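You operate a simulated robot arm through the tools that you are given. There is no shell and no other tool.

The job below is to be done with a simulated robot arm. You get a single attempt, and the scene is never put back.

TASK
Top up the rice tub from the blue cup through the funnel, then close the tub again.
Fine: cup and funnel go back. Set down upright: cup.

It is judged by the outcome, as a careful person would: the job done as asked, and still so three seconds after it is handed in. It fails if anything else is knocked over, pushed out of place, dropped, spilled or broken.

THE ROBOT
A 7-joint arm with a two-finger parallel gripper, fixed in place. Base frame: the origin is at the foot of the arm, x ahead of it, y to its left, z up; the work surface is at about z = 90. Units: cm, rad, N and s.
With the tool pointing down near the work surface it reaches from about 24 to 68 cm from the base axis. Its first joint turns from -1.152 to 1.152 rad. Payload 2.4 kg.
The tool frame sits at the grasp point between the pads (the TCP): z along the fingers, y along the line on which they close. The tips reach 3 cm beyond it. Largest opening 9.4 cm; finger width 2.8, thickness 1; the body of the gripper, 5 by 9.6 cm, starts 5.5 cm behind the TCP.
Orientation is told as [roll, pitch, yaw] about the base's x, y, z axes, in that order, counted from this pose: with the fingers straight down and closing along the base's y, the tool's x points along the base's -x, its y along +y and its z along -z.

THE INTERFACE
- The arm moves only by the tool send_rows. Its argument "moves" is a list that holds one entry, the list of rows, each a list of 6 numbers: the shift along the base's x, y, z in mm, then the turn, a rotation vector about the base's x, y, z in rad. In form: [[[tx, ty, tz, rx, ry, rz], ...]]. A call has 1 to 20 rows; each row shifts and turns the commanded pose from where the row before left it. "claw" is the gripper command, from -1 (shut) to 1 (fully open), values between in proportion, set as the call begins (left out, the last holds). Rows are played at 5 a second. More than 5 cm and 0.15 rad between two rows, or a gripper value outside its range, and nothing of the call is played. Where a pose cannot be reached the arm comes as near as it can. A force on the tool above 40 N (or 10 N above the force at the start of the call, whichever is more), or a blocked arm, ends the call early, and 0.2 s more pass. The fingers move at their own pace (about 15.3 cm/s each) and stop on an object; they squeeze with about 36 N. The grip force told is the motor's: it shows also when the fingers shut on nothing. Time passes only in rows, and 0.2 s behind the last, so rows that do not move let the fingers close. It gives the time, the measured TCP pose, the force on the tool (base axes), the opening and the grip force at its end, in the units of the frame above (readings bear some noise), with the torque about the TCP (base axes, N m) and any sound that the robot's microphone picked up, and new pictures: "show" is both (left out), scene, wrist or none.
- Cameras (640 x 400 px; columns grow to the right, rows downward): "scene" is fixed at [5.46, 49, 148.22]; the picture's right is [-0.60, -0.80, 0.00], its down [-0.30, 0.23, -0.93] and it looks along [0.74, -0.55, -0.38] (base axes); focal length 296 px, centre (320, 200). "wrist" rides on the gripper at [7.6, 1.4, -10.3] in the tool frame; the picture's right is [-0.18, 0.98, 0.00], its down [-0.75, -0.14, -0.64] and it looks along [-0.63, -0.12, 0.77] (tool axes); focal length 243 px, centre (320, 200).
- measure_at(camera, pixels): for up to 12 pixels [column, row] of the newest picture of that camera ("zoom" is the newest enlarged one), the place [x, y, z] in the base frame of the surface seen there, good to about 0.2 cm, but the place of the scene camera against the robot may be out by one fixed shift of up to 2.5 cm in any direction. The clock stands still meanwhile.
- enlarge(camera, box): a new picture of the part [left, top, right, bottom] of that camera's present view, enlarged. The clock stands still meanwhile.
- sign_off(): hands the job in; it is judged then, once.

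Unless the task says otherwise, let go and move clear before handing in.

The tools are called as name(argument=value, ...) on one line, values as JSON. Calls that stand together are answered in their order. send_rows: Moves the arm, as the interface text tells. Its arguments: {"type":"object","properties":{"moves":{"type":"array","items":{"type":"array","items":{"type":"array","items":{"type":"number"}}}},"claw":{"type":"number"},"show":{"type":"string","enum":["both","scene","wrist","none"]}},"required":["moves"]} The other tools are called the same way: measure_at (camera, pixels) gives the place of the surface under pixels of a picture; enlarge (camera, box) takes an enlarged picture of a part of a camera's view; sign_off () hands the job in.

At the start:

```text
clock: 0.0
position: [36.61, 4.5, 132.08]
ee_rot: [0.0, 0.001, -0.001]
wrist_force: [0.0, 0.3, 0.9]
torque: [-0.03, 0.02, -0.01]
opening: 9.41
grip_force: 0.0
```

scene: 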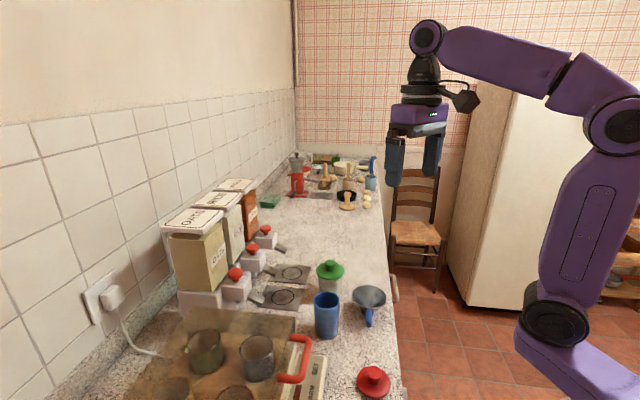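
wrist: 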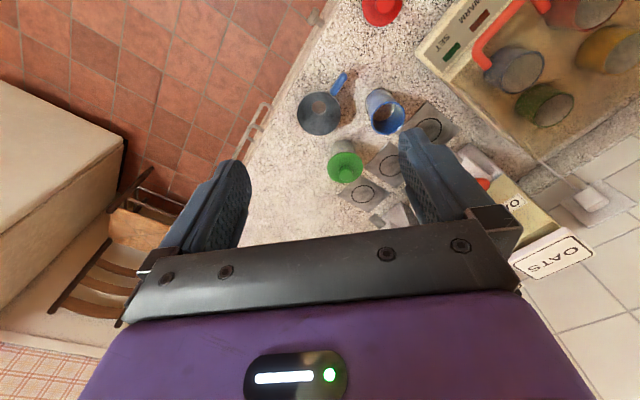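

The scene shows a blue cup at about (327,315), a funnel at (369,300), a tub with a green lid at (330,272), a red lidded thing at (373,380), and dispensers/boxes on the left. I'll look closer before moving.

enlarge(camera="scene", box=[220, 220, 420, 400])

enlarge(camera="wrist", box=[280, 60, 520, 240])

```text
2.22 times, centred on (320, 310) of scene
```

zoom: 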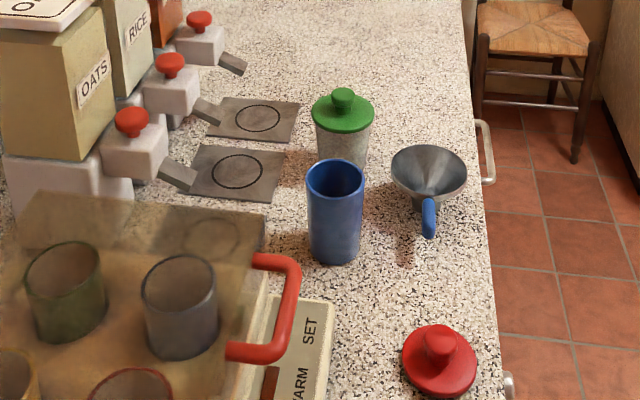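

```text
2.22 times, centred on (400, 150) of wrist
```

zoom: 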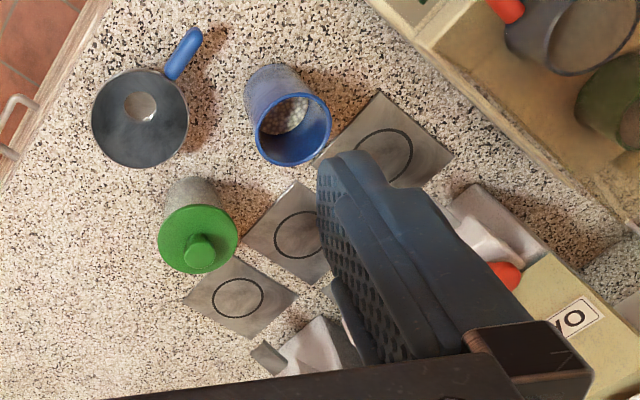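

The cup seems to contain grains (zoom (290,115)); the green-lidded tub is at scene (330,275). I'll measure the places of the objects from both cameras to find the scene offset.

measure_at(camera="wrist", pixels=[[345, 178], [345, 166], [386, 114], [386, 104], [320, 113], [342, 80], [404, 118], [368, 118], [310, 100], [382, 8], [333, 152], [300, 170]])

measure_at(camera="scene", pixels=[[330, 264], [330, 269], [327, 300], [327, 320], [369, 292], [370, 318], [315, 297], [340, 297], [374, 374], [330, 285], [352, 297], [386, 297]])

enlarge(camera="wrist", box=[290, 70, 420, 200])

enlarge(camera="scene", box=[290, 250, 400, 345])

```text
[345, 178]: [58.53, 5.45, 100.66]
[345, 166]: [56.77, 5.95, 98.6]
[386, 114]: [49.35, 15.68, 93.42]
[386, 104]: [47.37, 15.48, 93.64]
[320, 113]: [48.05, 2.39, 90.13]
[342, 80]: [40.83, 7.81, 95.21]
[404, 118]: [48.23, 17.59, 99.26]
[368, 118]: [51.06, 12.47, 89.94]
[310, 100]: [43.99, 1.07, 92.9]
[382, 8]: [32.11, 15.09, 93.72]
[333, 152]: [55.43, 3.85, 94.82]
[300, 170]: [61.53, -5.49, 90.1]
```

```text
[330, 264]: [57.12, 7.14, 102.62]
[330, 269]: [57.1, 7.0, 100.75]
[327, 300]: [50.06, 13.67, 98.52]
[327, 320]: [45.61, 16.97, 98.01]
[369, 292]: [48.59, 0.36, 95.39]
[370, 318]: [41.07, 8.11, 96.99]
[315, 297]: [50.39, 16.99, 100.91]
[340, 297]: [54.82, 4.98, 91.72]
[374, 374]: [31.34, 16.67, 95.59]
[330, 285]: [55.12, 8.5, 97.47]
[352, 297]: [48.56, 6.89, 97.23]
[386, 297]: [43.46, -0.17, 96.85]
```

```text
3.08 times, centred on (355, 135) of wrist
```

zoom: 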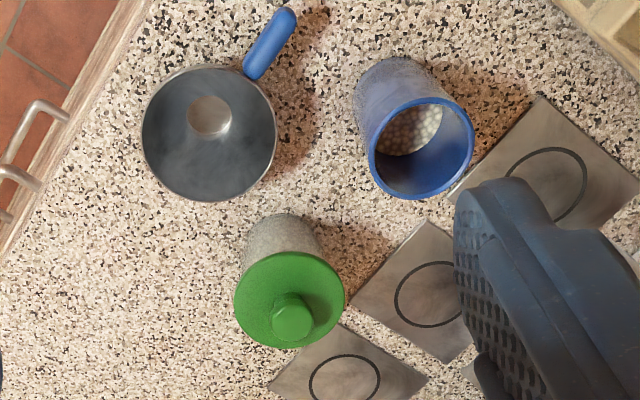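

```text
4.21 times, centred on (345, 298) of scene
```

zoom: 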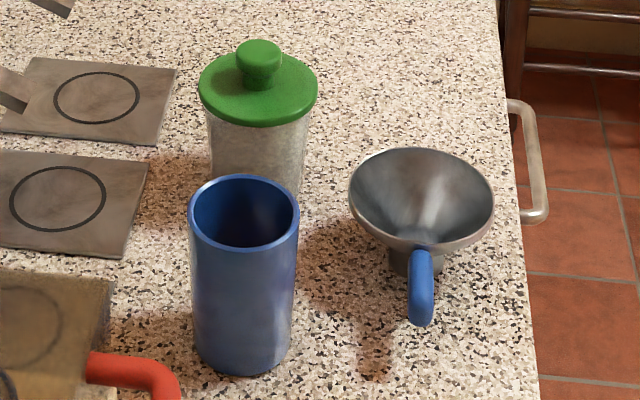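

The cup holds pellets, the tub has a green knobbed lid, and the funnel stands on its spout with a blue handle. I'll look at the rest of the scene to be sure which tub is meant.

enlarge(camera="scene", box=[150, 170, 300, 320])

enlarge(camera="scene", box=[260, 140, 400, 225])

enlarge(camera="scene", box=[260, 320, 420, 400])

```text
2.67 times, centred on (225, 245) of scene
```

zoom: 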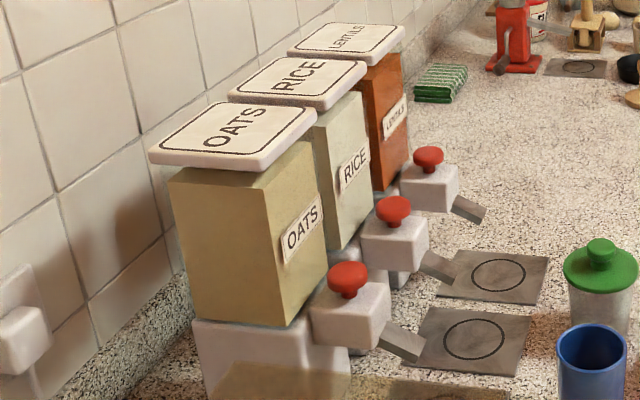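

```text
4.57 times, centred on (330, 182) of scene
```

zoom: 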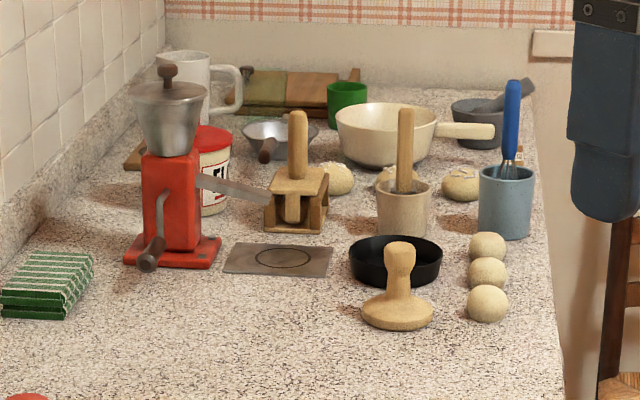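

```text
4.00 times, centred on (340, 360) of scene
```

zoom: 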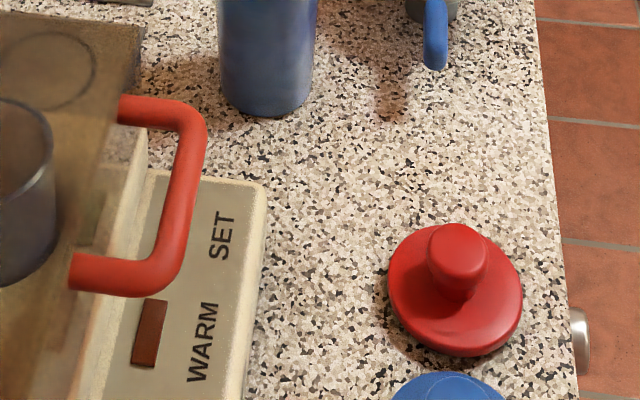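

A red lid (scene (374,380)) and a blue one below the frame suggest more items near the base. I'll pull the arm back and look with the wrist camera.

send_rows(moves=[[[-20, 15, 0, 0, 0, 0], [-25, 20, 0, 0, 0, 0], [-25, 20, 0, 0, 0, 0], [-20, 10, 0, 0, 0, 0], [0, 0, 0, 0, 0, 0]]], show="both")

```text
clock: 1.2
position: [27.63, 10.89, 132.34]
ee_rot: [0.001, 0.0, 0.0]
wrist_force: [0.4, 0.2, -0.5]
torque: [-0.01, 0.01, 0.0]
opening: 9.4
grip_force: 0.1
```

scene: 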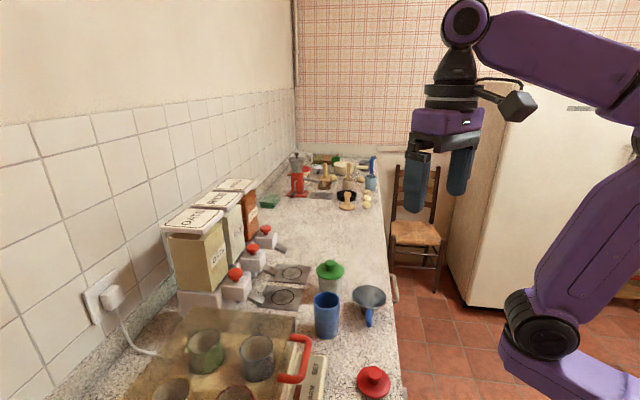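
wrist: 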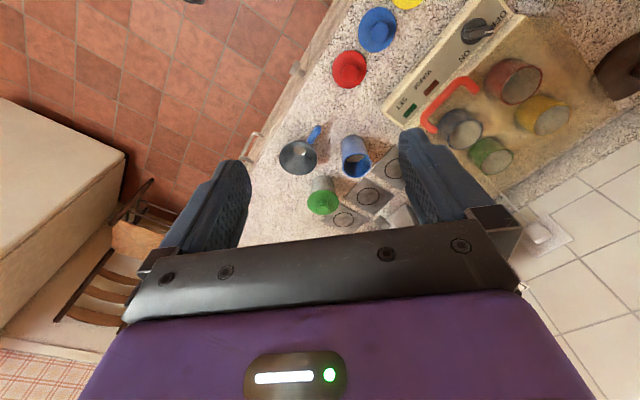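

Red, blue and yellow lids lie near the base and four coloured pots stand in the covered warmer; the only closed tub by the funnel is the green-lidded one at (322,200). I'll zoom in on both groups.

enlarge(camera="wrist", box=[270, 110, 420, 230])

enlarge(camera="wrist", box=[310, 0, 600, 180])

measure_at(camera="wrist", pixels=[[350, 68], [335, 68], [367, 68], [378, 30], [408, 2], [323, 207], [310, 200], [337, 203], [298, 157], [356, 160], [342, 150], [370, 152]])

```text
3.33 times, centred on (345, 170) of wrist
```

zoom: 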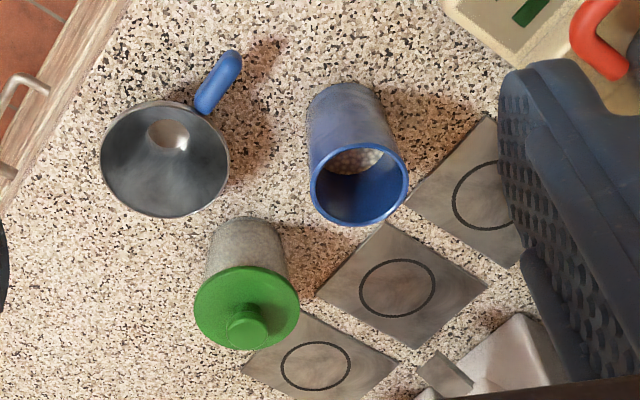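

```text
2.21 times, centred on (455, 90) of wrist
```

zoom: 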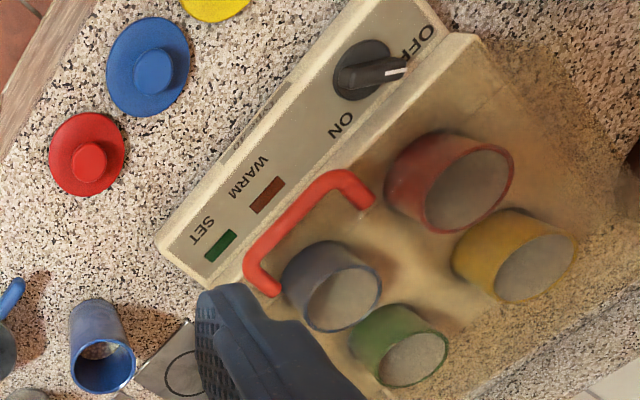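

```text
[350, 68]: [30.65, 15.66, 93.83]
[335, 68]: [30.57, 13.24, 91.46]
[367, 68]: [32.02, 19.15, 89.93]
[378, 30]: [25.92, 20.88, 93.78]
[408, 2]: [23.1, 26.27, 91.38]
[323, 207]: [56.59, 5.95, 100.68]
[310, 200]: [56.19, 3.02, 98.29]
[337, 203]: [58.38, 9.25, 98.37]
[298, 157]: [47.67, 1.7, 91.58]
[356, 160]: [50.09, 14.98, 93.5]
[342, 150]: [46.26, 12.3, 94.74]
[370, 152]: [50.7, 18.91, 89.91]
```

The tub with the green lid is the one closed container (lid disc top ≈ z 98.3, knob top ≈ 100.7). I'll go nearer to measure cup, funnel and tub precisely with the wrist camera.

send_rows(moves=[[[30, -10, 0, 0, 0, 0], [40, -15, -30, 0, 0, 0], [40, -15, -40, 0, 0, 0], [35, -10, -40, 0, 0, 0], [0, 0, -30, 0, 0, 0], [0, 0, 0, 0, 0, 0]]], show="both")

```text
refused: row 2 steps farther than a row can; nothing moved
```

Nothing moved as row 2 was over 5 cm; I'll use smaller steps.

send_rows(moves=[[[30, -10, 0, 0, 0, 0], [30, -10, -20, 0, 0, 0], [30, -10, -30, 0, 0, 0], [30, -10, -30, 0, 0, 0], [24, -10, -30, 0, 0, 0], [0, 0, -30, 0, 0, 0], [0, 0, 0, 0, 0, 0]]], show="both")

```text
clock: 2.8
position: [42.02, 6.04, 118.23]
ee_rot: [-0.001, 0.0, -0.001]
wrist_force: [-0.4, 0.0, 0.5]
torque: [-0.01, 0.02, 0.01]
opening: 9.39
grip_force: 0.0
```

scene: 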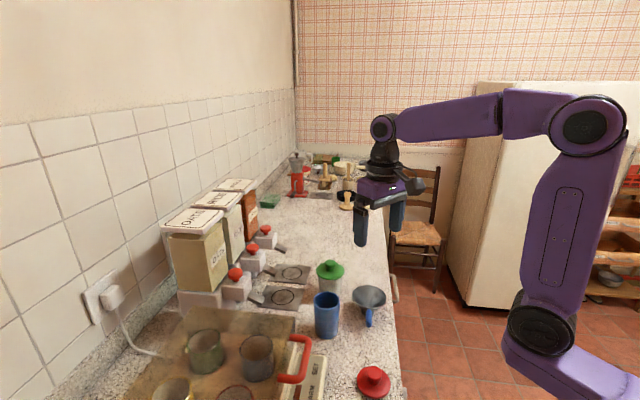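
wrist: 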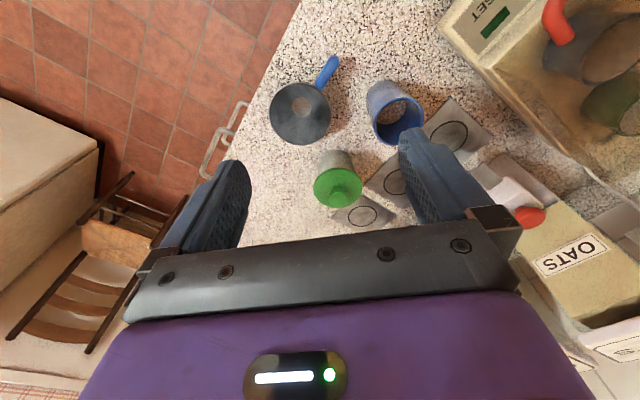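

I'll enlarge the objects in this view and measure rim points on the zoomed picture.

enlarge(camera="wrist", box=[260, 40, 440, 220])

```text
2.22 times, centred on (350, 130) of wrist
```

zoom: 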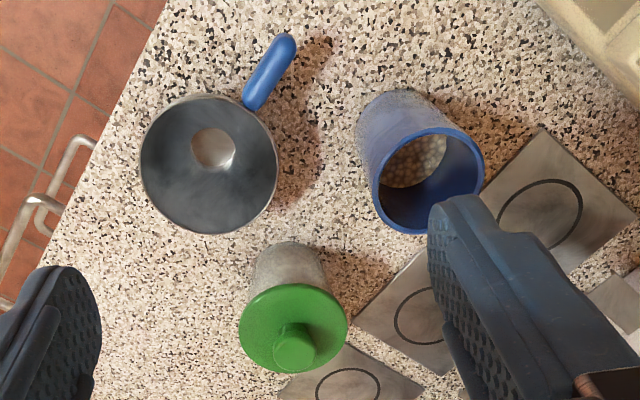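

measure_at(camera="zoom", pixels=[[143, 158], [275, 160], [206, 97], [210, 232], [175, 107], [240, 223], [272, 180], [150, 195], [213, 148], [285, 43], [269, 70], [252, 100]])

measure_at(camera="zoom", pixels=[[374, 182], [482, 180], [440, 130], [402, 231], [385, 212], [470, 145], [405, 138], [415, 160], [440, 160], [410, 205], [380, 160], [370, 130]])

measure_at(camera="zoom", pixels=[[241, 322], [345, 318], [290, 370], [290, 287], [262, 295], [325, 295], [295, 348], [295, 325], [285, 265], [252, 275], [322, 270], [290, 247]])

```text
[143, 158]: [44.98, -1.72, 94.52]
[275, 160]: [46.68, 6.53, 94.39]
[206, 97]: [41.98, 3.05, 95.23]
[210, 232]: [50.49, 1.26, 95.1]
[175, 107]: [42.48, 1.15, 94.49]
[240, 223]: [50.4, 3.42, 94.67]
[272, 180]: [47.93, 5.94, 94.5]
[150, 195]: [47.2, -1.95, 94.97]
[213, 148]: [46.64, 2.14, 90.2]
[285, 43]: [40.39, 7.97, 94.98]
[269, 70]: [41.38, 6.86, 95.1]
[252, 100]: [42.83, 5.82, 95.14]
```

```text
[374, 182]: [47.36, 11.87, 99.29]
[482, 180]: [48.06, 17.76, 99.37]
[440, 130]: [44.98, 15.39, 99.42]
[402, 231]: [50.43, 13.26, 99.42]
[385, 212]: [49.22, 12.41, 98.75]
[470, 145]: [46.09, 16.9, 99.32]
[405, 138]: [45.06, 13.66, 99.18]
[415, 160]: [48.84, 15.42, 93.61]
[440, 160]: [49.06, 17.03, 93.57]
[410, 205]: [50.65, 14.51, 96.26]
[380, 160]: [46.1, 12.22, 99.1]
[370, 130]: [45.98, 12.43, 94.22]
```

```text
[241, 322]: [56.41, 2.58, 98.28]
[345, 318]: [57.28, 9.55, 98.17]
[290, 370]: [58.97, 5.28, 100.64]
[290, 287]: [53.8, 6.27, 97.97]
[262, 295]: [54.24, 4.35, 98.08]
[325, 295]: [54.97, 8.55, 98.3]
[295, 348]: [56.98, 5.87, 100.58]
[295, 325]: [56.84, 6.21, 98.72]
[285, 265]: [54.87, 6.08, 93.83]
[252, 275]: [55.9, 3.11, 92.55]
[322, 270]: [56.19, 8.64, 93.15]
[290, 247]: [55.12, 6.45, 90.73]
```

Measured: cup centre ≈(47.8,14.7) r≈3.0, rim z 99.4, pellets at z 93.6; funnel centre ≈(46.2,2.2) r≈4.3, rim z≈94.9, handle from (42.8,5.8) to (40.4,8.0); lid knob ≈(57.0,5.95), top z 100.6. First I'll move above the green lid.

send_rows(moves=[[[30, 0, 0, 0, 0, 0], [30, 0, -10, 0, 0, 0], [30, 0, -15, 0, 0, 0], [30, 0, -15, 0, 0, 0], [30, -1, -12, 0, 0, 0], [0, 0, 0, 0, 0, 0]]], show="both")

```text
clock: 4.2
position: [57.07, 5.83, 112.81]
ee_rot: [-0.002, 0.003, 0.0]
wrist_force: [-0.8, 0.0, 0.0]
torque: [-0.01, 0.0, -0.01]
opening: 9.39
grip_force: 0.1
```

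scene: 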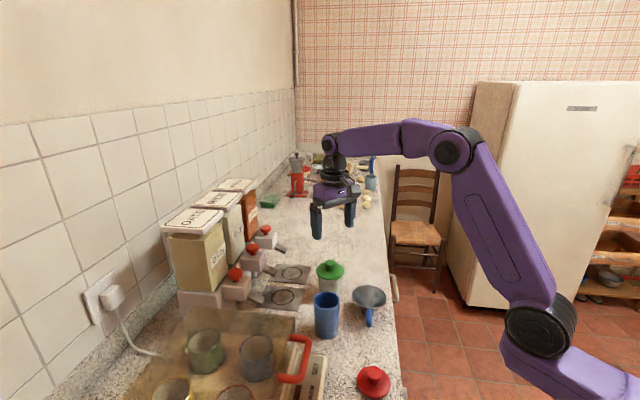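
wrist: 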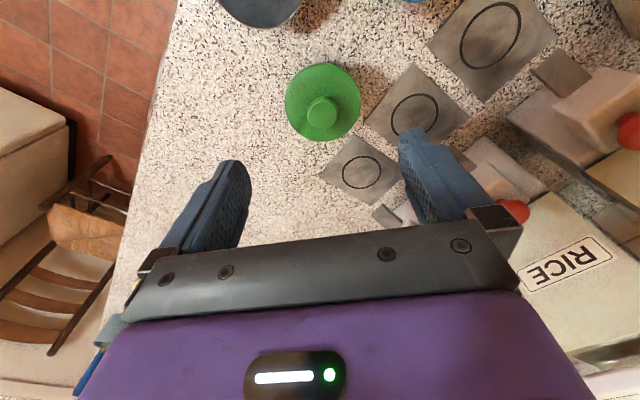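

The lid is now seen nearly from above at (322,102), knob at (321,112). I'll measure knob and disc edges.

measure_at(camera="wrist", pixels=[[321, 112], [308, 110], [335, 110], [321, 98], [286, 102], [359, 102], [320, 65], [322, 139], [260, 180], [230, 130], [200, 90], [290, 220]])

enlarge(camera="wrist", box=[250, 40, 400, 170])

```text
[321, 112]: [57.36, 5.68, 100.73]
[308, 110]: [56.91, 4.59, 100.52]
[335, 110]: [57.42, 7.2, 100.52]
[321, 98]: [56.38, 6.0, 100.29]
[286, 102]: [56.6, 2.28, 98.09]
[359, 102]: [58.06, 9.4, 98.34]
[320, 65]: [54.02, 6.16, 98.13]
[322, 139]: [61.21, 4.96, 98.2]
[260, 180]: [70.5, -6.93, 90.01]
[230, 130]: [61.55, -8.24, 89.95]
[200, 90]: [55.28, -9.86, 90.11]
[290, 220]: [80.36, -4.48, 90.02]
```

```text
3.08 times, centred on (325, 105) of wrist
```

zoom: 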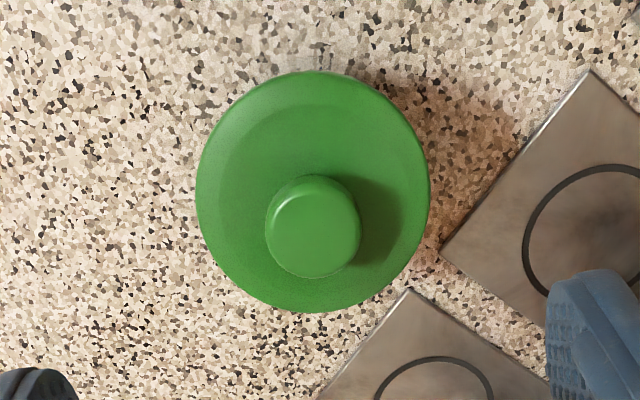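

The lid centre is ≈(57.4,5.75) with a 2.7 cm knob at (57.3,5.8). I'll descend straight onto the knob with fingers open, tips just above the disc.

send_rows(moves=[[[2, -1, -25, 0, 0, 0], [1, 0, -25, 0, 0, 0], [0, 0, -25, 0, 0, 0], [0, 0, -15, 0, 0, 0], [0, 0, -10, 0, 0, 0], [0, 0, -5, 0, 0, 0], [0, 0, 0, 0, 0, 0]]], show="both")

```text
clock: 5.8
position: [57.44, 5.69, 102.49]
ee_rot: [0.002, 0.003, 0.0]
wrist_force: [0.0, -0.2, -0.9]
torque: [0.0, -0.01, -0.02]
opening: 9.4
grip_force: 0.1
```

scene: 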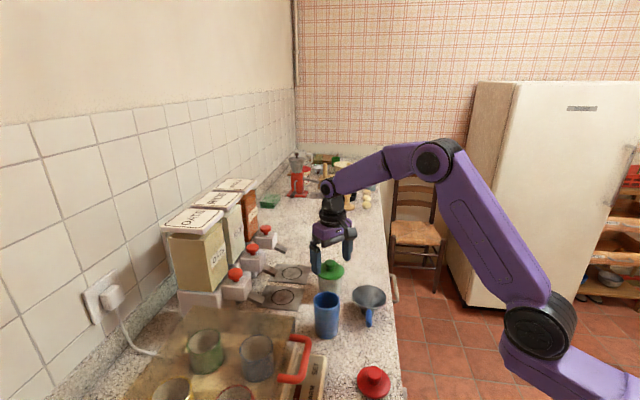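
wrist: 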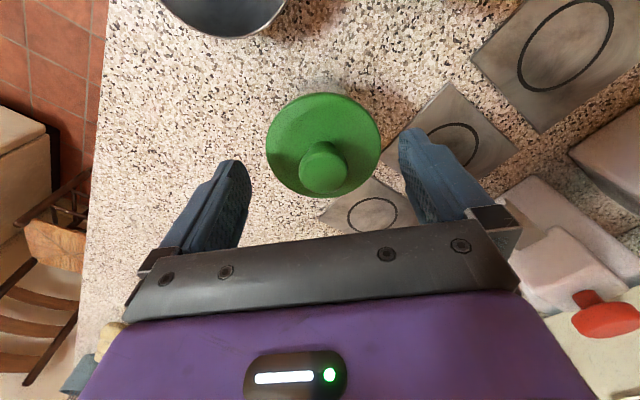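

The knob (322,165) sits right between the fingertips (row ≈160). I'll go 4 mm lower and close.

send_rows(moves=[[[-1, 0, -4, 0, 0, 0], [0, 0, 0, 0, 0, 0]]], show="none")

send_rows(moves=[[[0, 0, 0, 0, 0, 0], [0, 0, 0, 0, 0, 0], [0, 0, 0, 0, 0, 0]]], claw=-1, show="wrist")

```text
clock: 6.4
position: [57.37, 5.8, 101.95]
ee_rot: [-0.001, 0.002, 0.0]
wrist_force: [0.3, 0.1, 0.3]
torque: [-0.02, 0.01, 0.0]
opening: 9.39
grip_force: 0.1
```

```text
clock: 7.2
position: [57.35, 5.72, 101.96]
ee_rot: [0.0, 0.001, -0.002]
wrist_force: [-0.2, 0.0, -0.1]
torque: [-0.03, 0.02, 0.01]
opening: 2.79
grip_force: 35.6
heard: snap
```

wrist: 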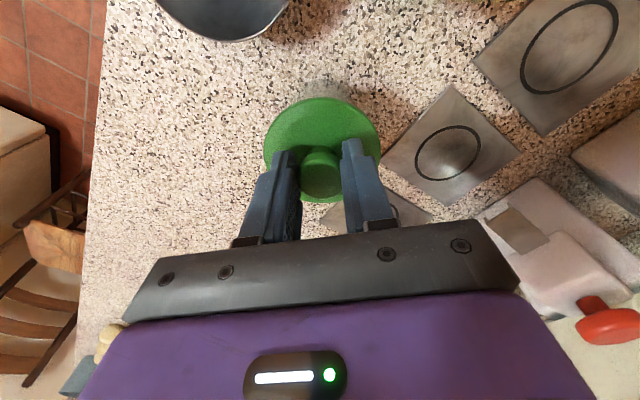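

Grip holds on the knob (opening 2.79, 35.6 N), with a "snap" heard. I'll lift slowly and check whether the lid parts from the tub.

send_rows(moves=[[[0, 0, 3, 0, 0, 0], [0, 0, 3, 0, 0, 0], [0, 0, 3, 0, 0, 0], [0, 0, 0, 0, 0, 0]]], show="both")

```text
clock: 8.2
position: [57.28, 5.73, 102.76]
ee_rot: [0.0, -0.001, 0.001]
wrist_force: [-0.2, 0.1, 0.3]
torque: [-0.01, 0.01, 0.04]
opening: 2.81
grip_force: 36.6
```

scene: 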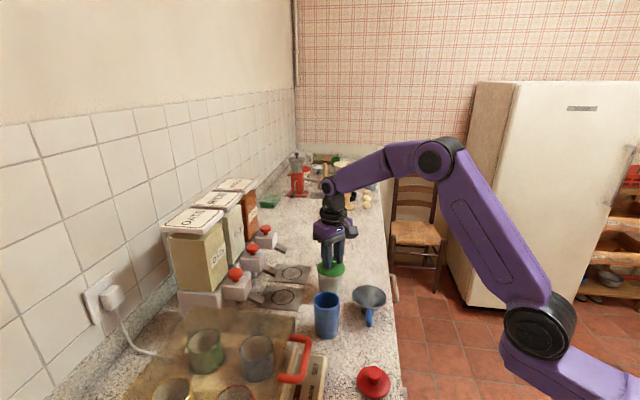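
wrist: 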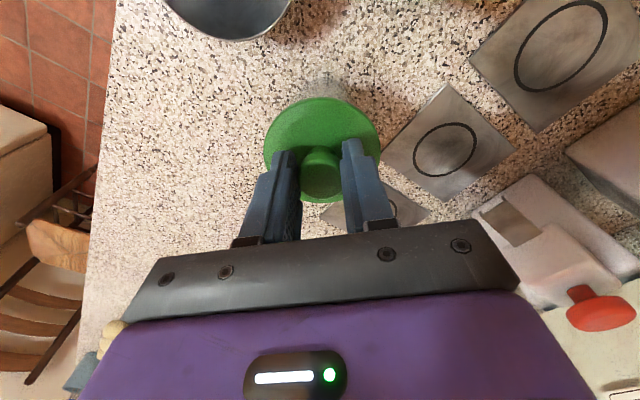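

enlarge(camera="scene", box=[290, 240, 390, 340])

enlarge(camera="wrist", box=[250, 60, 400, 210])

```text
4.00 times, centred on (340, 290) of scene
```

zoom: 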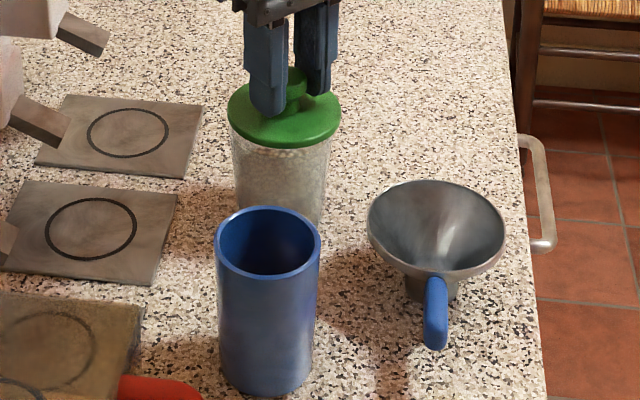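

```text
2.67 times, centred on (325, 135) of wrist
```

zoom: 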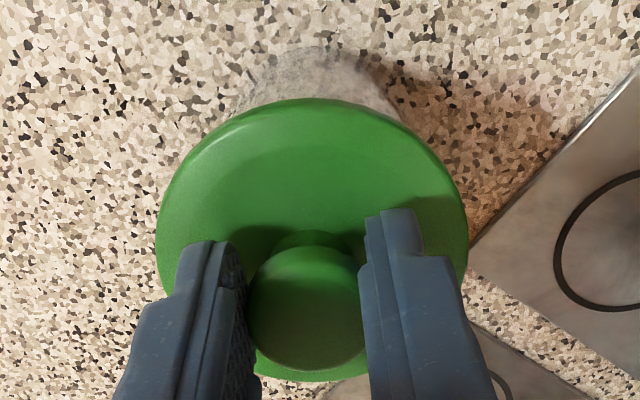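

The lid seems to be coming up with almost no force. I'll lift another 2 cm slowly and check the tub stays on the counter.

send_rows(moves=[[[0, 0, 5, 0, 0, 0], [0, 0, 5, 0, 0, 0], [0, 0, 10, 0, 0, 0], [0, 0, 0, 0, 0, 0]]], show="both")

enlarge(camera="scene", box=[290, 240, 390, 340])

```text
clock: 9.2
position: [57.18, 5.78, 104.88]
ee_rot: [0.0, -0.001, 0.0]
wrist_force: [-0.3, -0.7, -0.4]
torque: [0.01, -0.04, 0.02]
opening: 2.79
grip_force: 36.1
```

scene: 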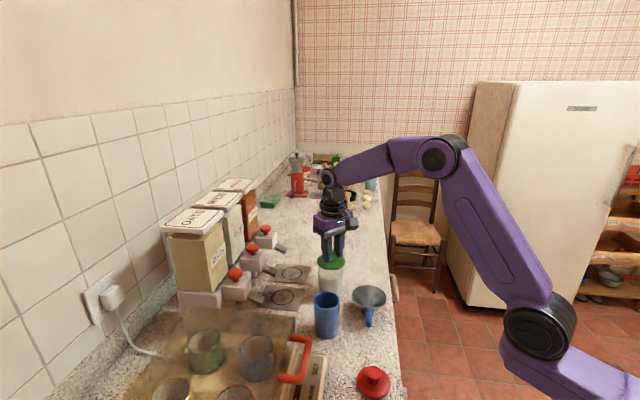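
wrist: 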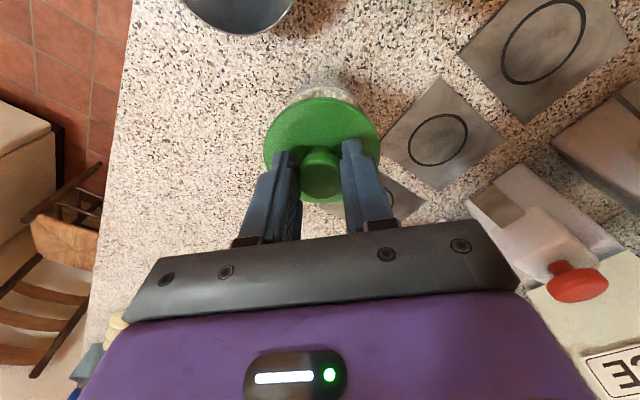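

```text
4.00 times, centred on (340, 290) of scene
```

zoom: 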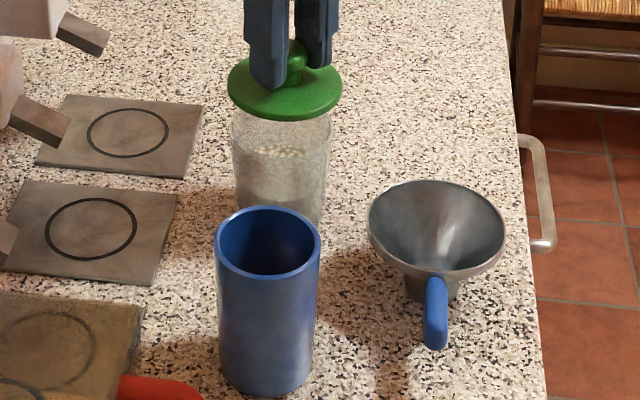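

The lid is free and the tub stays put with rice visible at about half height. I'll carry the lid to a clear counter spot near (62,-5).

send_rows(moves=[[[0, 0, 25, 0, 0, 0], [12, -27, 10, 0, 0, 0], [12, -27, 0, 0, 0, 0], [12, -27, 0, 0, 0, 0], [12, -27, 0, 0, 0, 0], [0, 0, 0, 0, 0, 0]]], show="both")

```text
clock: 10.6
position: [62.2, -5.1, 108.19]
ee_rot: [-0.001, 0.0, 0.0]
wrist_force: [-0.7, -0.8, 0.2]
torque: [-0.02, 0.01, 0.04]
opening: 2.79
grip_force: 36.7
```

scene: 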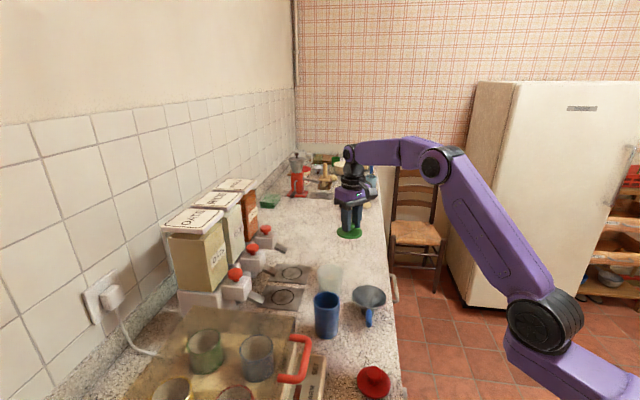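
wrist: 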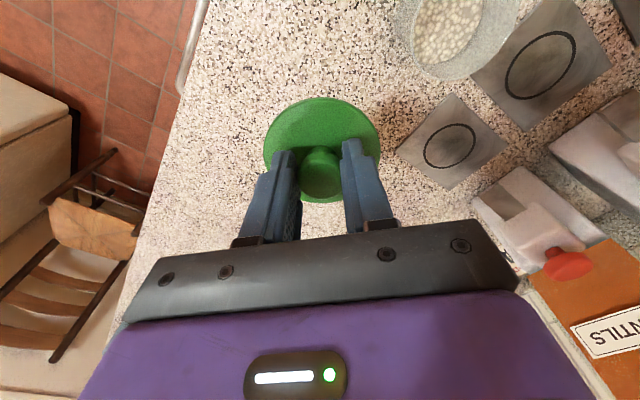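

The lid is over clear counter. I'll lower it, then creep down until contact.

send_rows(moves=[[[0, 0, -30, 0, 0, 0], [0, 0, -30, 0, 0, 0], [0, 0, -30, 0, 0, 0], [0, 0, -15, 0, 0, 0], [0, 0, 0, 0, 0, 0]]], show="both")

enlarge(camera="scene", box=[300, 190, 400, 290])

```text
clock: 11.8
position: [61.68, -5.01, 97.9]
ee_rot: [0.0, -0.002, 0.001]
wrist_force: [-0.3, -0.5, -0.1]
torque: [0.01, -0.01, 0.04]
opening: 2.81
grip_force: 35.9
```

scene: 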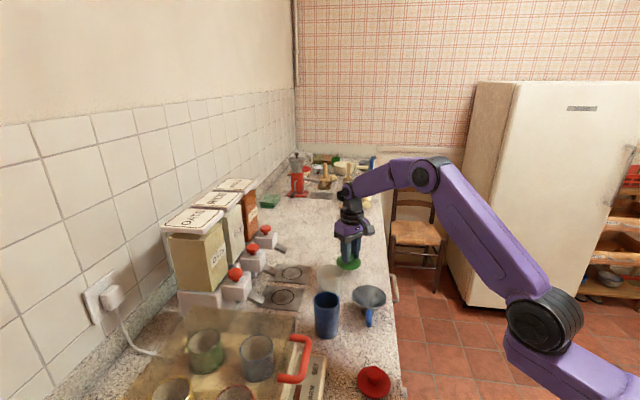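
wrist: 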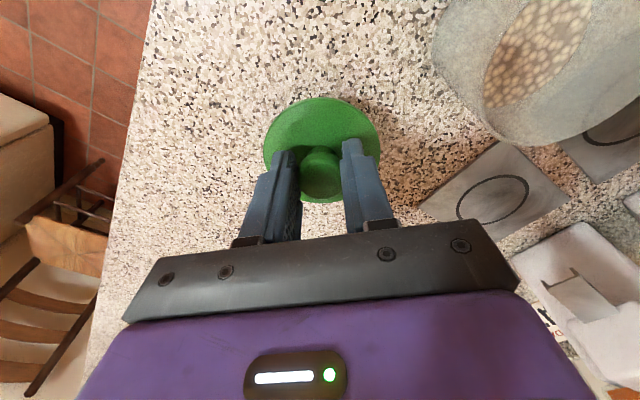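

```text
4.00 times, centred on (350, 240) of scene
```

zoom: 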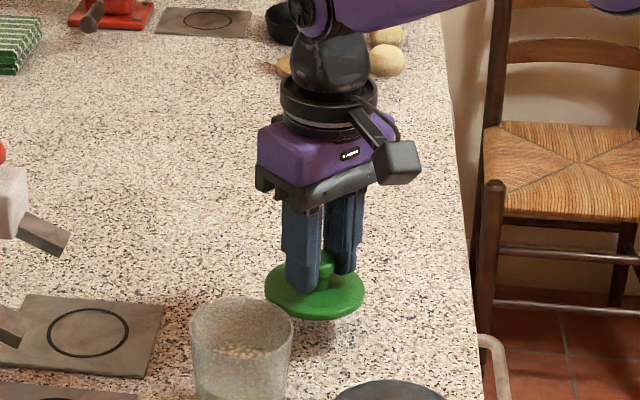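

Lid is still about 2–3 cm above the counter. Creep down with small steps.

send_rows(moves=[[[0, 0, -8, 0, 0, 0], [0, 0, -6, 0, 0, 0], [0, 0, -4, 0, 0, 0], [0, 0, -3, 0, 0, 0], [0, 0, 0, 0, 0, 0]]], show="none")

```text
clock: 13.0
position: [61.94, -4.91, 95.77]
ee_rot: [0.0, 0.0, -0.001]
wrist_force: [0.6, 1.2, -0.1]
torque: [-0.01, -0.03, -0.02]
opening: 2.78
grip_force: 36.4
```

send_rows(moves=[[[0, 0, -2, 0, 0, 0], [0, 0, -2, 0, 0, 0], [0, 0, 0, 0, 0, 0]]], show="none")

enlarge(camera="scene", box=[310, 220, 390, 300])

```text
clock: 13.8
position: [61.97, -5.13, 95.52]
ee_rot: [0.001, 0.0, 0.002]
wrist_force: [-0.7, 0.2, -0.4]
torque: [0.0, 0.01, 0.03]
opening: 2.79
grip_force: 36.1
```

```text
5.00 times, centred on (350, 260) of scene
```

zoom: 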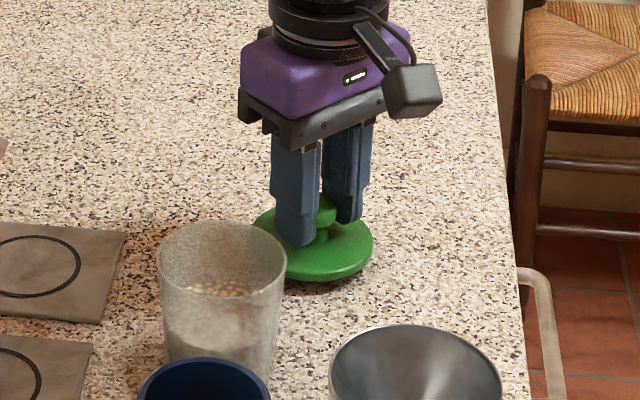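

No contact force yet; I'll continue down in 2 mm steps.

send_rows(moves=[[[0, 0, -2, 0, 0, 0], [0, 0, -2, 0, 0, 0], [0, 0, 0, 0, 0, 0]]], show="none")

send_rows(moves=[[[0, 0, -2, 0, 0, 0], [0, 0, -1, 0, 0, 0], [0, 0, 0, 0, 0, 0]]], show="none")

```text
clock: 14.6
position: [62.21, -5.11, 95.03]
ee_rot: [0.0, 0.0, 0.0]
wrist_force: [-0.9, -0.2, 1.6]
torque: [-0.05, 0.02, 0.02]
opening: 2.8
grip_force: 36.2
```

```text
clock: 15.4
position: [62.08, -5.12, 94.95]
ee_rot: [0.001, -0.006, 0.0]
wrist_force: [-12.2, -0.3, 38.0]
torque: [0.01, 0.21, 0.05]
opening: 2.79
grip_force: 36.1
```

Contact reached (38 N at z 94.95). I'll relieve the pressure by 3 mm and then open partly.

send_rows(moves=[[[0, 0, 3, 0, 0, 0], [0, 0, 0, 0, 0, 0]]], show="none")

send_rows(moves=[[[0, 0, 0, 0, 0, 0], [0, 0, 0, 0, 0, 0]]], claw=0.2, show="both")

```text
clock: 16.0
position: [62.14, -5.16, 95.0]
ee_rot: [0.001, -0.003, 0.0]
wrist_force: [3.9, -1.0, 8.3]
torque: [-0.02, -0.4, -0.03]
opening: 2.8
grip_force: 36.4
```

```text
clock: 16.6
position: [61.91, -5.07, 94.97]
ee_rot: [0.001, 0.002, 0.0]
wrist_force: [0.4, -0.3, 0.3]
torque: [0.0, -0.02, 0.0]
opening: 5.65
grip_force: 0.1
```

scene: 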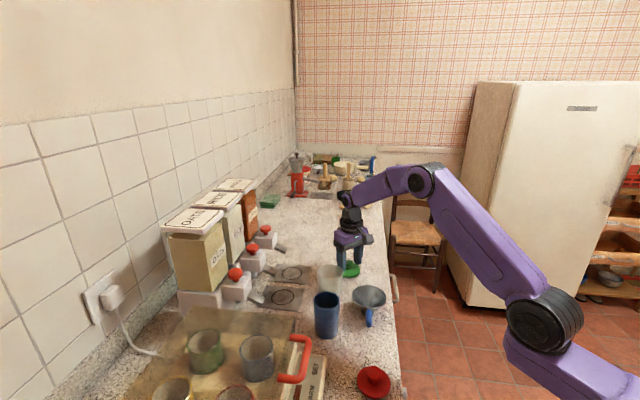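
wrist: 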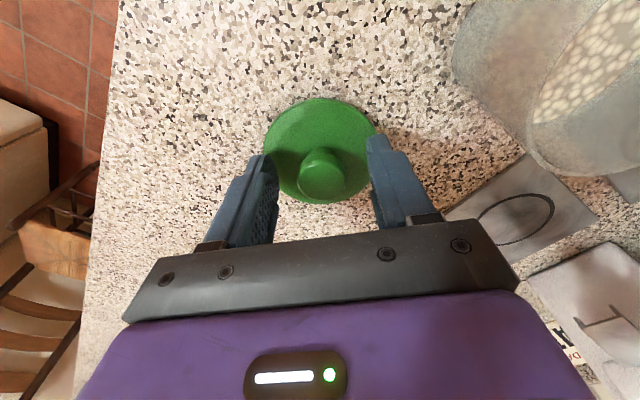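

The lid lies flat on the counter near (62,-5). I'll rise straight up and move to view the open tub and the funnel from above.

send_rows(moves=[[[0, 0, 15, 0, 0, 0], [0, 0, 30, 0, 0, 0], [0, 0, 40, 0, 0, 0], [-25, 20, 40, 0, 0, 0], [-25, 20, 40, 0, 0, 0], [-20, 20, 30, 0, 0, 0], [-10, 20, 0, 0, 0, 0], [0, 20, 0, 0, 0, 0], [0, 0, 0, 0, 0, 0]]], claw=1, show="both")

```text
refused: row 4 steps farther than a row can; nothing moved
```

send_rows(moves=[[[0, 0, 15, 0, 0, 0], [0, 0, 30, 0, 0, 0], [0, 0, 40, 0, 0, 0], [-20, 20, 35, 0, 0, 0], [-20, 20, 35, 0, 0, 0], [-20, 20, 30, 0, 0, 0], [-15, 20, 10, 0, 0, 0], [0, 20, 0, 0, 0, 0], [0, 0, 0, 0, 0, 0]]], claw=0.2, show="both")

```text
clock: 18.6
position: [54.5, 5.0, 114.57]
ee_rot: [0.0, 0.001, 0.0]
wrist_force: [0.7, 0.2, -0.3]
torque: [-0.01, -0.01, 0.03]
opening: 5.65
grip_force: 0.1
```

scene: 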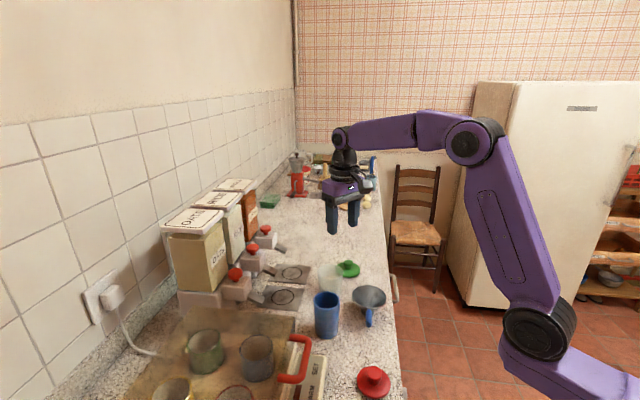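
wrist: 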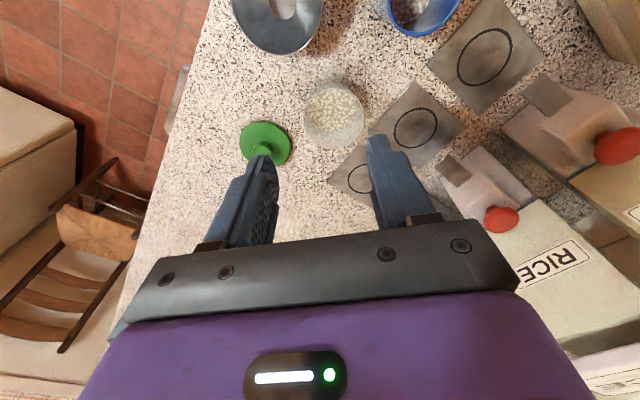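

Now the open tub is at (333,115). I'll enlarge and measure its rim and rice level, plus the funnel.

enlarge(camera="wrist", box=[280, 60, 390, 170])

measure_at(camera="wrist", pixels=[[304, 108], [364, 118], [333, 82], [332, 149], [312, 92], [356, 95], [333, 105], [325, 100], [340, 110], [365, 105], [345, 145], [310, 135]])

```text
3.64 times, centred on (335, 115) of wrist
```

zoom: 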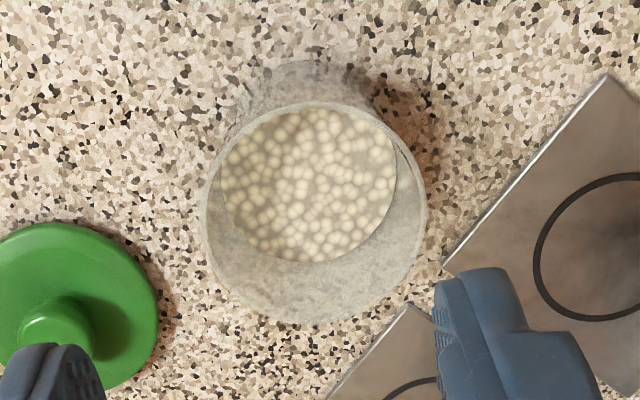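

```text
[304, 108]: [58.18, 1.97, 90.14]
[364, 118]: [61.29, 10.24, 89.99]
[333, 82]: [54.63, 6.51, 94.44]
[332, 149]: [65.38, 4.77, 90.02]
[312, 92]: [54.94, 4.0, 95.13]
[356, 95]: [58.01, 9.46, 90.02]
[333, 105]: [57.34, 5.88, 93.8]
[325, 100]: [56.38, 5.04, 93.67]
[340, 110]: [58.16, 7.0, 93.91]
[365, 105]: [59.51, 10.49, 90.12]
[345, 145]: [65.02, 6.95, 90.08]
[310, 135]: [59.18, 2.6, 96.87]
```

measure_at(camera="zoom", pixels=[[204, 205], [423, 215], [313, 320], [313, 105], [235, 130], [390, 135], [240, 290], [390, 290], [205, 220], [420, 230], [330, 319], [260, 308]])

enlarge(camera="scene", box=[300, 240, 400, 340])

```text
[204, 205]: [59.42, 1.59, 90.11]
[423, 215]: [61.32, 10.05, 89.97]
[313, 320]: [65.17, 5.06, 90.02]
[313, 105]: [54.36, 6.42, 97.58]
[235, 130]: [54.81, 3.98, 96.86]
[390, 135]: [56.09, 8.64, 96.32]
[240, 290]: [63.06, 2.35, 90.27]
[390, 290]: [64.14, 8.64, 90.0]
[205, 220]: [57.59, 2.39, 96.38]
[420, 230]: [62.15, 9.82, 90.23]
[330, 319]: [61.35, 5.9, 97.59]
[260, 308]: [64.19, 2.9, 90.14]
```

```text
4.00 times, centred on (350, 290) of scene
```

zoom: 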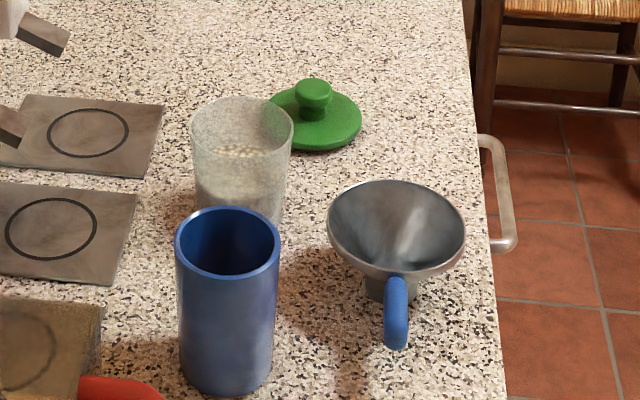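

The tub rim is ≈(57.7,5.8), r≈3.45, z≈97.6, rice level z≈93.8. I'll measure the dispenser chutes and other nearby obstacles so that the pouring motion can be planned clear of them.

measure_at(camera="wrist", pixels=[[545, 90], [525, 105], [452, 170], [440, 160], [500, 218], [615, 145], [580, 90], [487, 57], [415, 125], [470, 170], [510, 120], [440, 70]])

measure_at(camera="scene", pixels=[[343, 336], [262, 298], [280, 248], [260, 270], [235, 272], [253, 248], [240, 183], [225, 200], [300, 345], [270, 330], [330, 262], [300, 320]])

```text
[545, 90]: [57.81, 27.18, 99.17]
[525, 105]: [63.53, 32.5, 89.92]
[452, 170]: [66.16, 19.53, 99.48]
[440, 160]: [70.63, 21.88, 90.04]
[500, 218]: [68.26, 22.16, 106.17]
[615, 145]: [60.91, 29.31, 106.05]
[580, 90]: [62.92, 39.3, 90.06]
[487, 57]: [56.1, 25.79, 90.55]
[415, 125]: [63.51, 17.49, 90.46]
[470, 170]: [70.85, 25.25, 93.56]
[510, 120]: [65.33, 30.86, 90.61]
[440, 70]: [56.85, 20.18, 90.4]
```

```text
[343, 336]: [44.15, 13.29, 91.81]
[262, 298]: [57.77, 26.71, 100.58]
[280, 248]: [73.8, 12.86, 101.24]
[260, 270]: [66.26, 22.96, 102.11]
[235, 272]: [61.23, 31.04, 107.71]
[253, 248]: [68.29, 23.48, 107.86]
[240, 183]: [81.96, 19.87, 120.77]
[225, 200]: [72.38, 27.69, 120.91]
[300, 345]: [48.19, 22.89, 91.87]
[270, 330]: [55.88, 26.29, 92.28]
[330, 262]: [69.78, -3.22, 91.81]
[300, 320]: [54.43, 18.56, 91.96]
```

The nearest chutes are at (57.8,27) and (66,19.5), so pouring with the gripper coming from the -y side is clear. Before touching anything I'll test in free air that this pour posture (yaw −90°, then fingers swung toward +y) is reachable.

send_rows(moves=[[[0, 0, 30, 0, 0, 0], [0, 0, 30, 0, 0, -0.143], [0, 0, 30, 0, 0, -0.143], [0, 0, 20, 0, 0, -0.143], [0, 0, 0, 0, 0, -0.143], [0, 0, 0, 0, 0, -0.143], [0, 0, 0, 0, 0, -0.143], [0, 0, 0, 0, 0, -0.143], [0, 0, 0, 0, 0, -0.143], [0, 0, 0, 0, 0, -0.143], [0, 0, 0, 0, 0, -0.143], [0, 0, 0, 0, 0, -0.1408], [0, 0, 0, 0, 0, 0]]], show="both")

```text
clock: 21.4
position: [54.52, 4.8, 125.49]
ee_rot: [0.0, 0.001, -1.573]
wrist_force: [-0.3, 0.8, -0.7]
torque: [-0.01, -0.03, 0.0]
opening: 5.66
grip_force: 0.1
```

scene: 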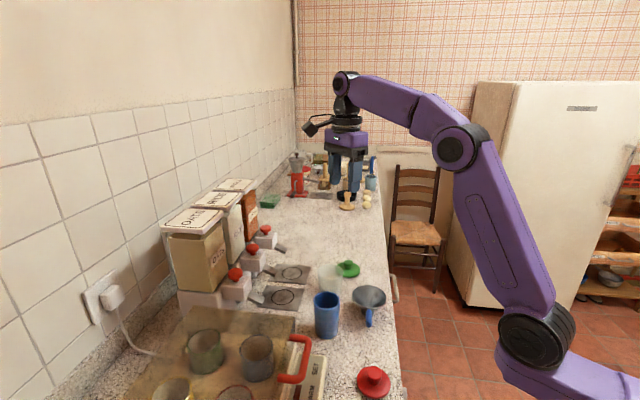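
wrist: 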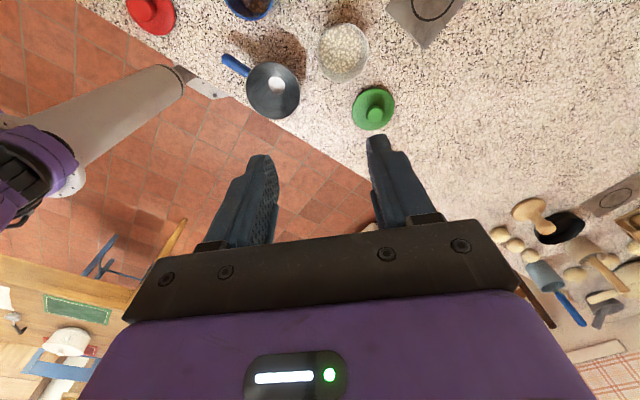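

Yaw −90° reached exactly. Now the tilt test about +x to about 105°.

send_rows(moves=[[[0, 0, 0, 0.14, 0, 0], [0, 0, 0, 0.14, 0, 0], [0, 0, 0, 0.14, 0, 0], [0, 0, 0, 0.14, 0, 0], [0, 0, 0, 0.14, 0, 0], [0, 0, 0, 0.14, 0, 0], [0, 0, 0, 0.14, 0, 0], [0, 0, 0, 0.14, 0, 0], [0, 0, 0, 0.14, 0, 0], [0, 0, 0, 0.14, 0, 0], [0, 0, 0, 0.14, 0, 0], [0, 0, 0, 0.14, 0, 0], [0, 0, 0, 0.14, 0, 0], [0, 0, 0, 0, 0, 0]]], show="both")

```text
clock: 24.4
position: [54.76, 4.97, 125.49]
ee_rot: [3.14, 1.319, 1.567]
wrist_force: [0.1, -0.4, -0.5]
torque: [0.02, 0.02, -0.04]
opening: 5.63
grip_force: 0.0
```

scene: 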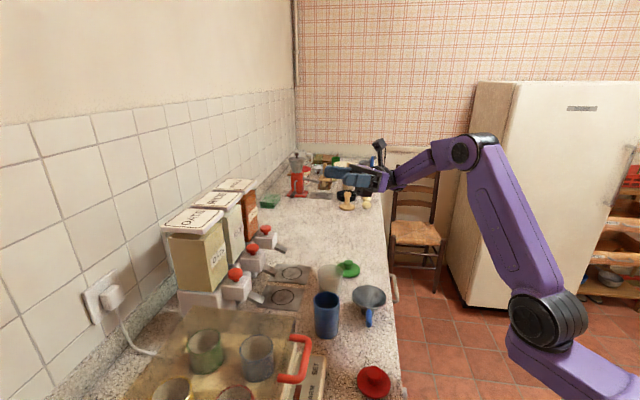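
wrist: 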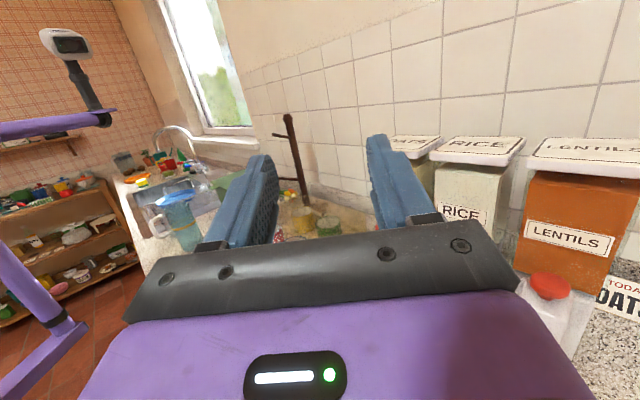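

The 104° posture is reached. I'll test it lower (z≈107, above the tub) and with a bit more tilt, since that's where the pour will happen; nothing but the low tub (97.6) and lid lie below.

send_rows(moves=[[[5, 0, -25, 0, 0, 0], [5, 0, -25, 0, 0, 0], [5, 0, -25, 0, 0, 0], [5, 0, -25, 0, 0, 0], [5, 0, -25, 0, 0, 0], [4, 0, -25, 0, 0, 0], [0, 0, -25, 0, 0, 0], [0, 0, -10, 0, 0, 0], [0, 0, 0, 0.1, 0, 0], [0, 0, 0, 0.1, 0, 0], [0, 0, 0, 0, 0, 0]]], show="both")

```text
clock: 26.8
position: [57.5, 4.85, 107.02]
ee_rot: [3.143, 1.121, 1.568]
wrist_force: [-0.6, 0.0, 0.4]
torque: [0.02, -0.01, 0.01]
opening: 5.65
grip_force: 0.1
```

scene: 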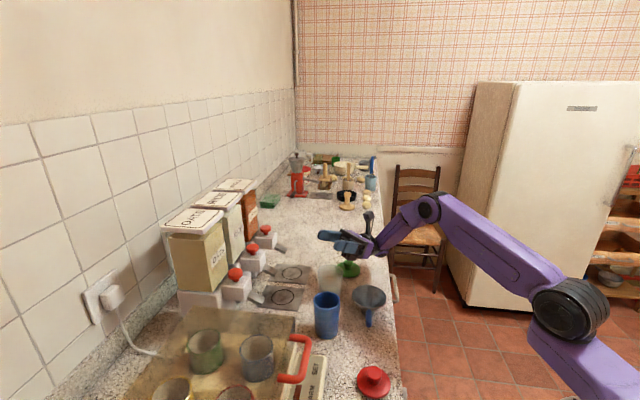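
wrist: 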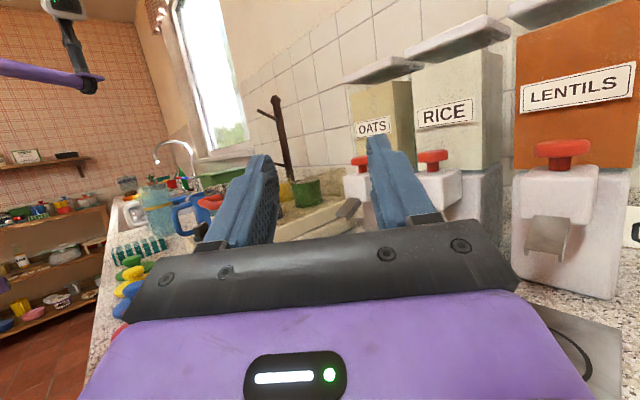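

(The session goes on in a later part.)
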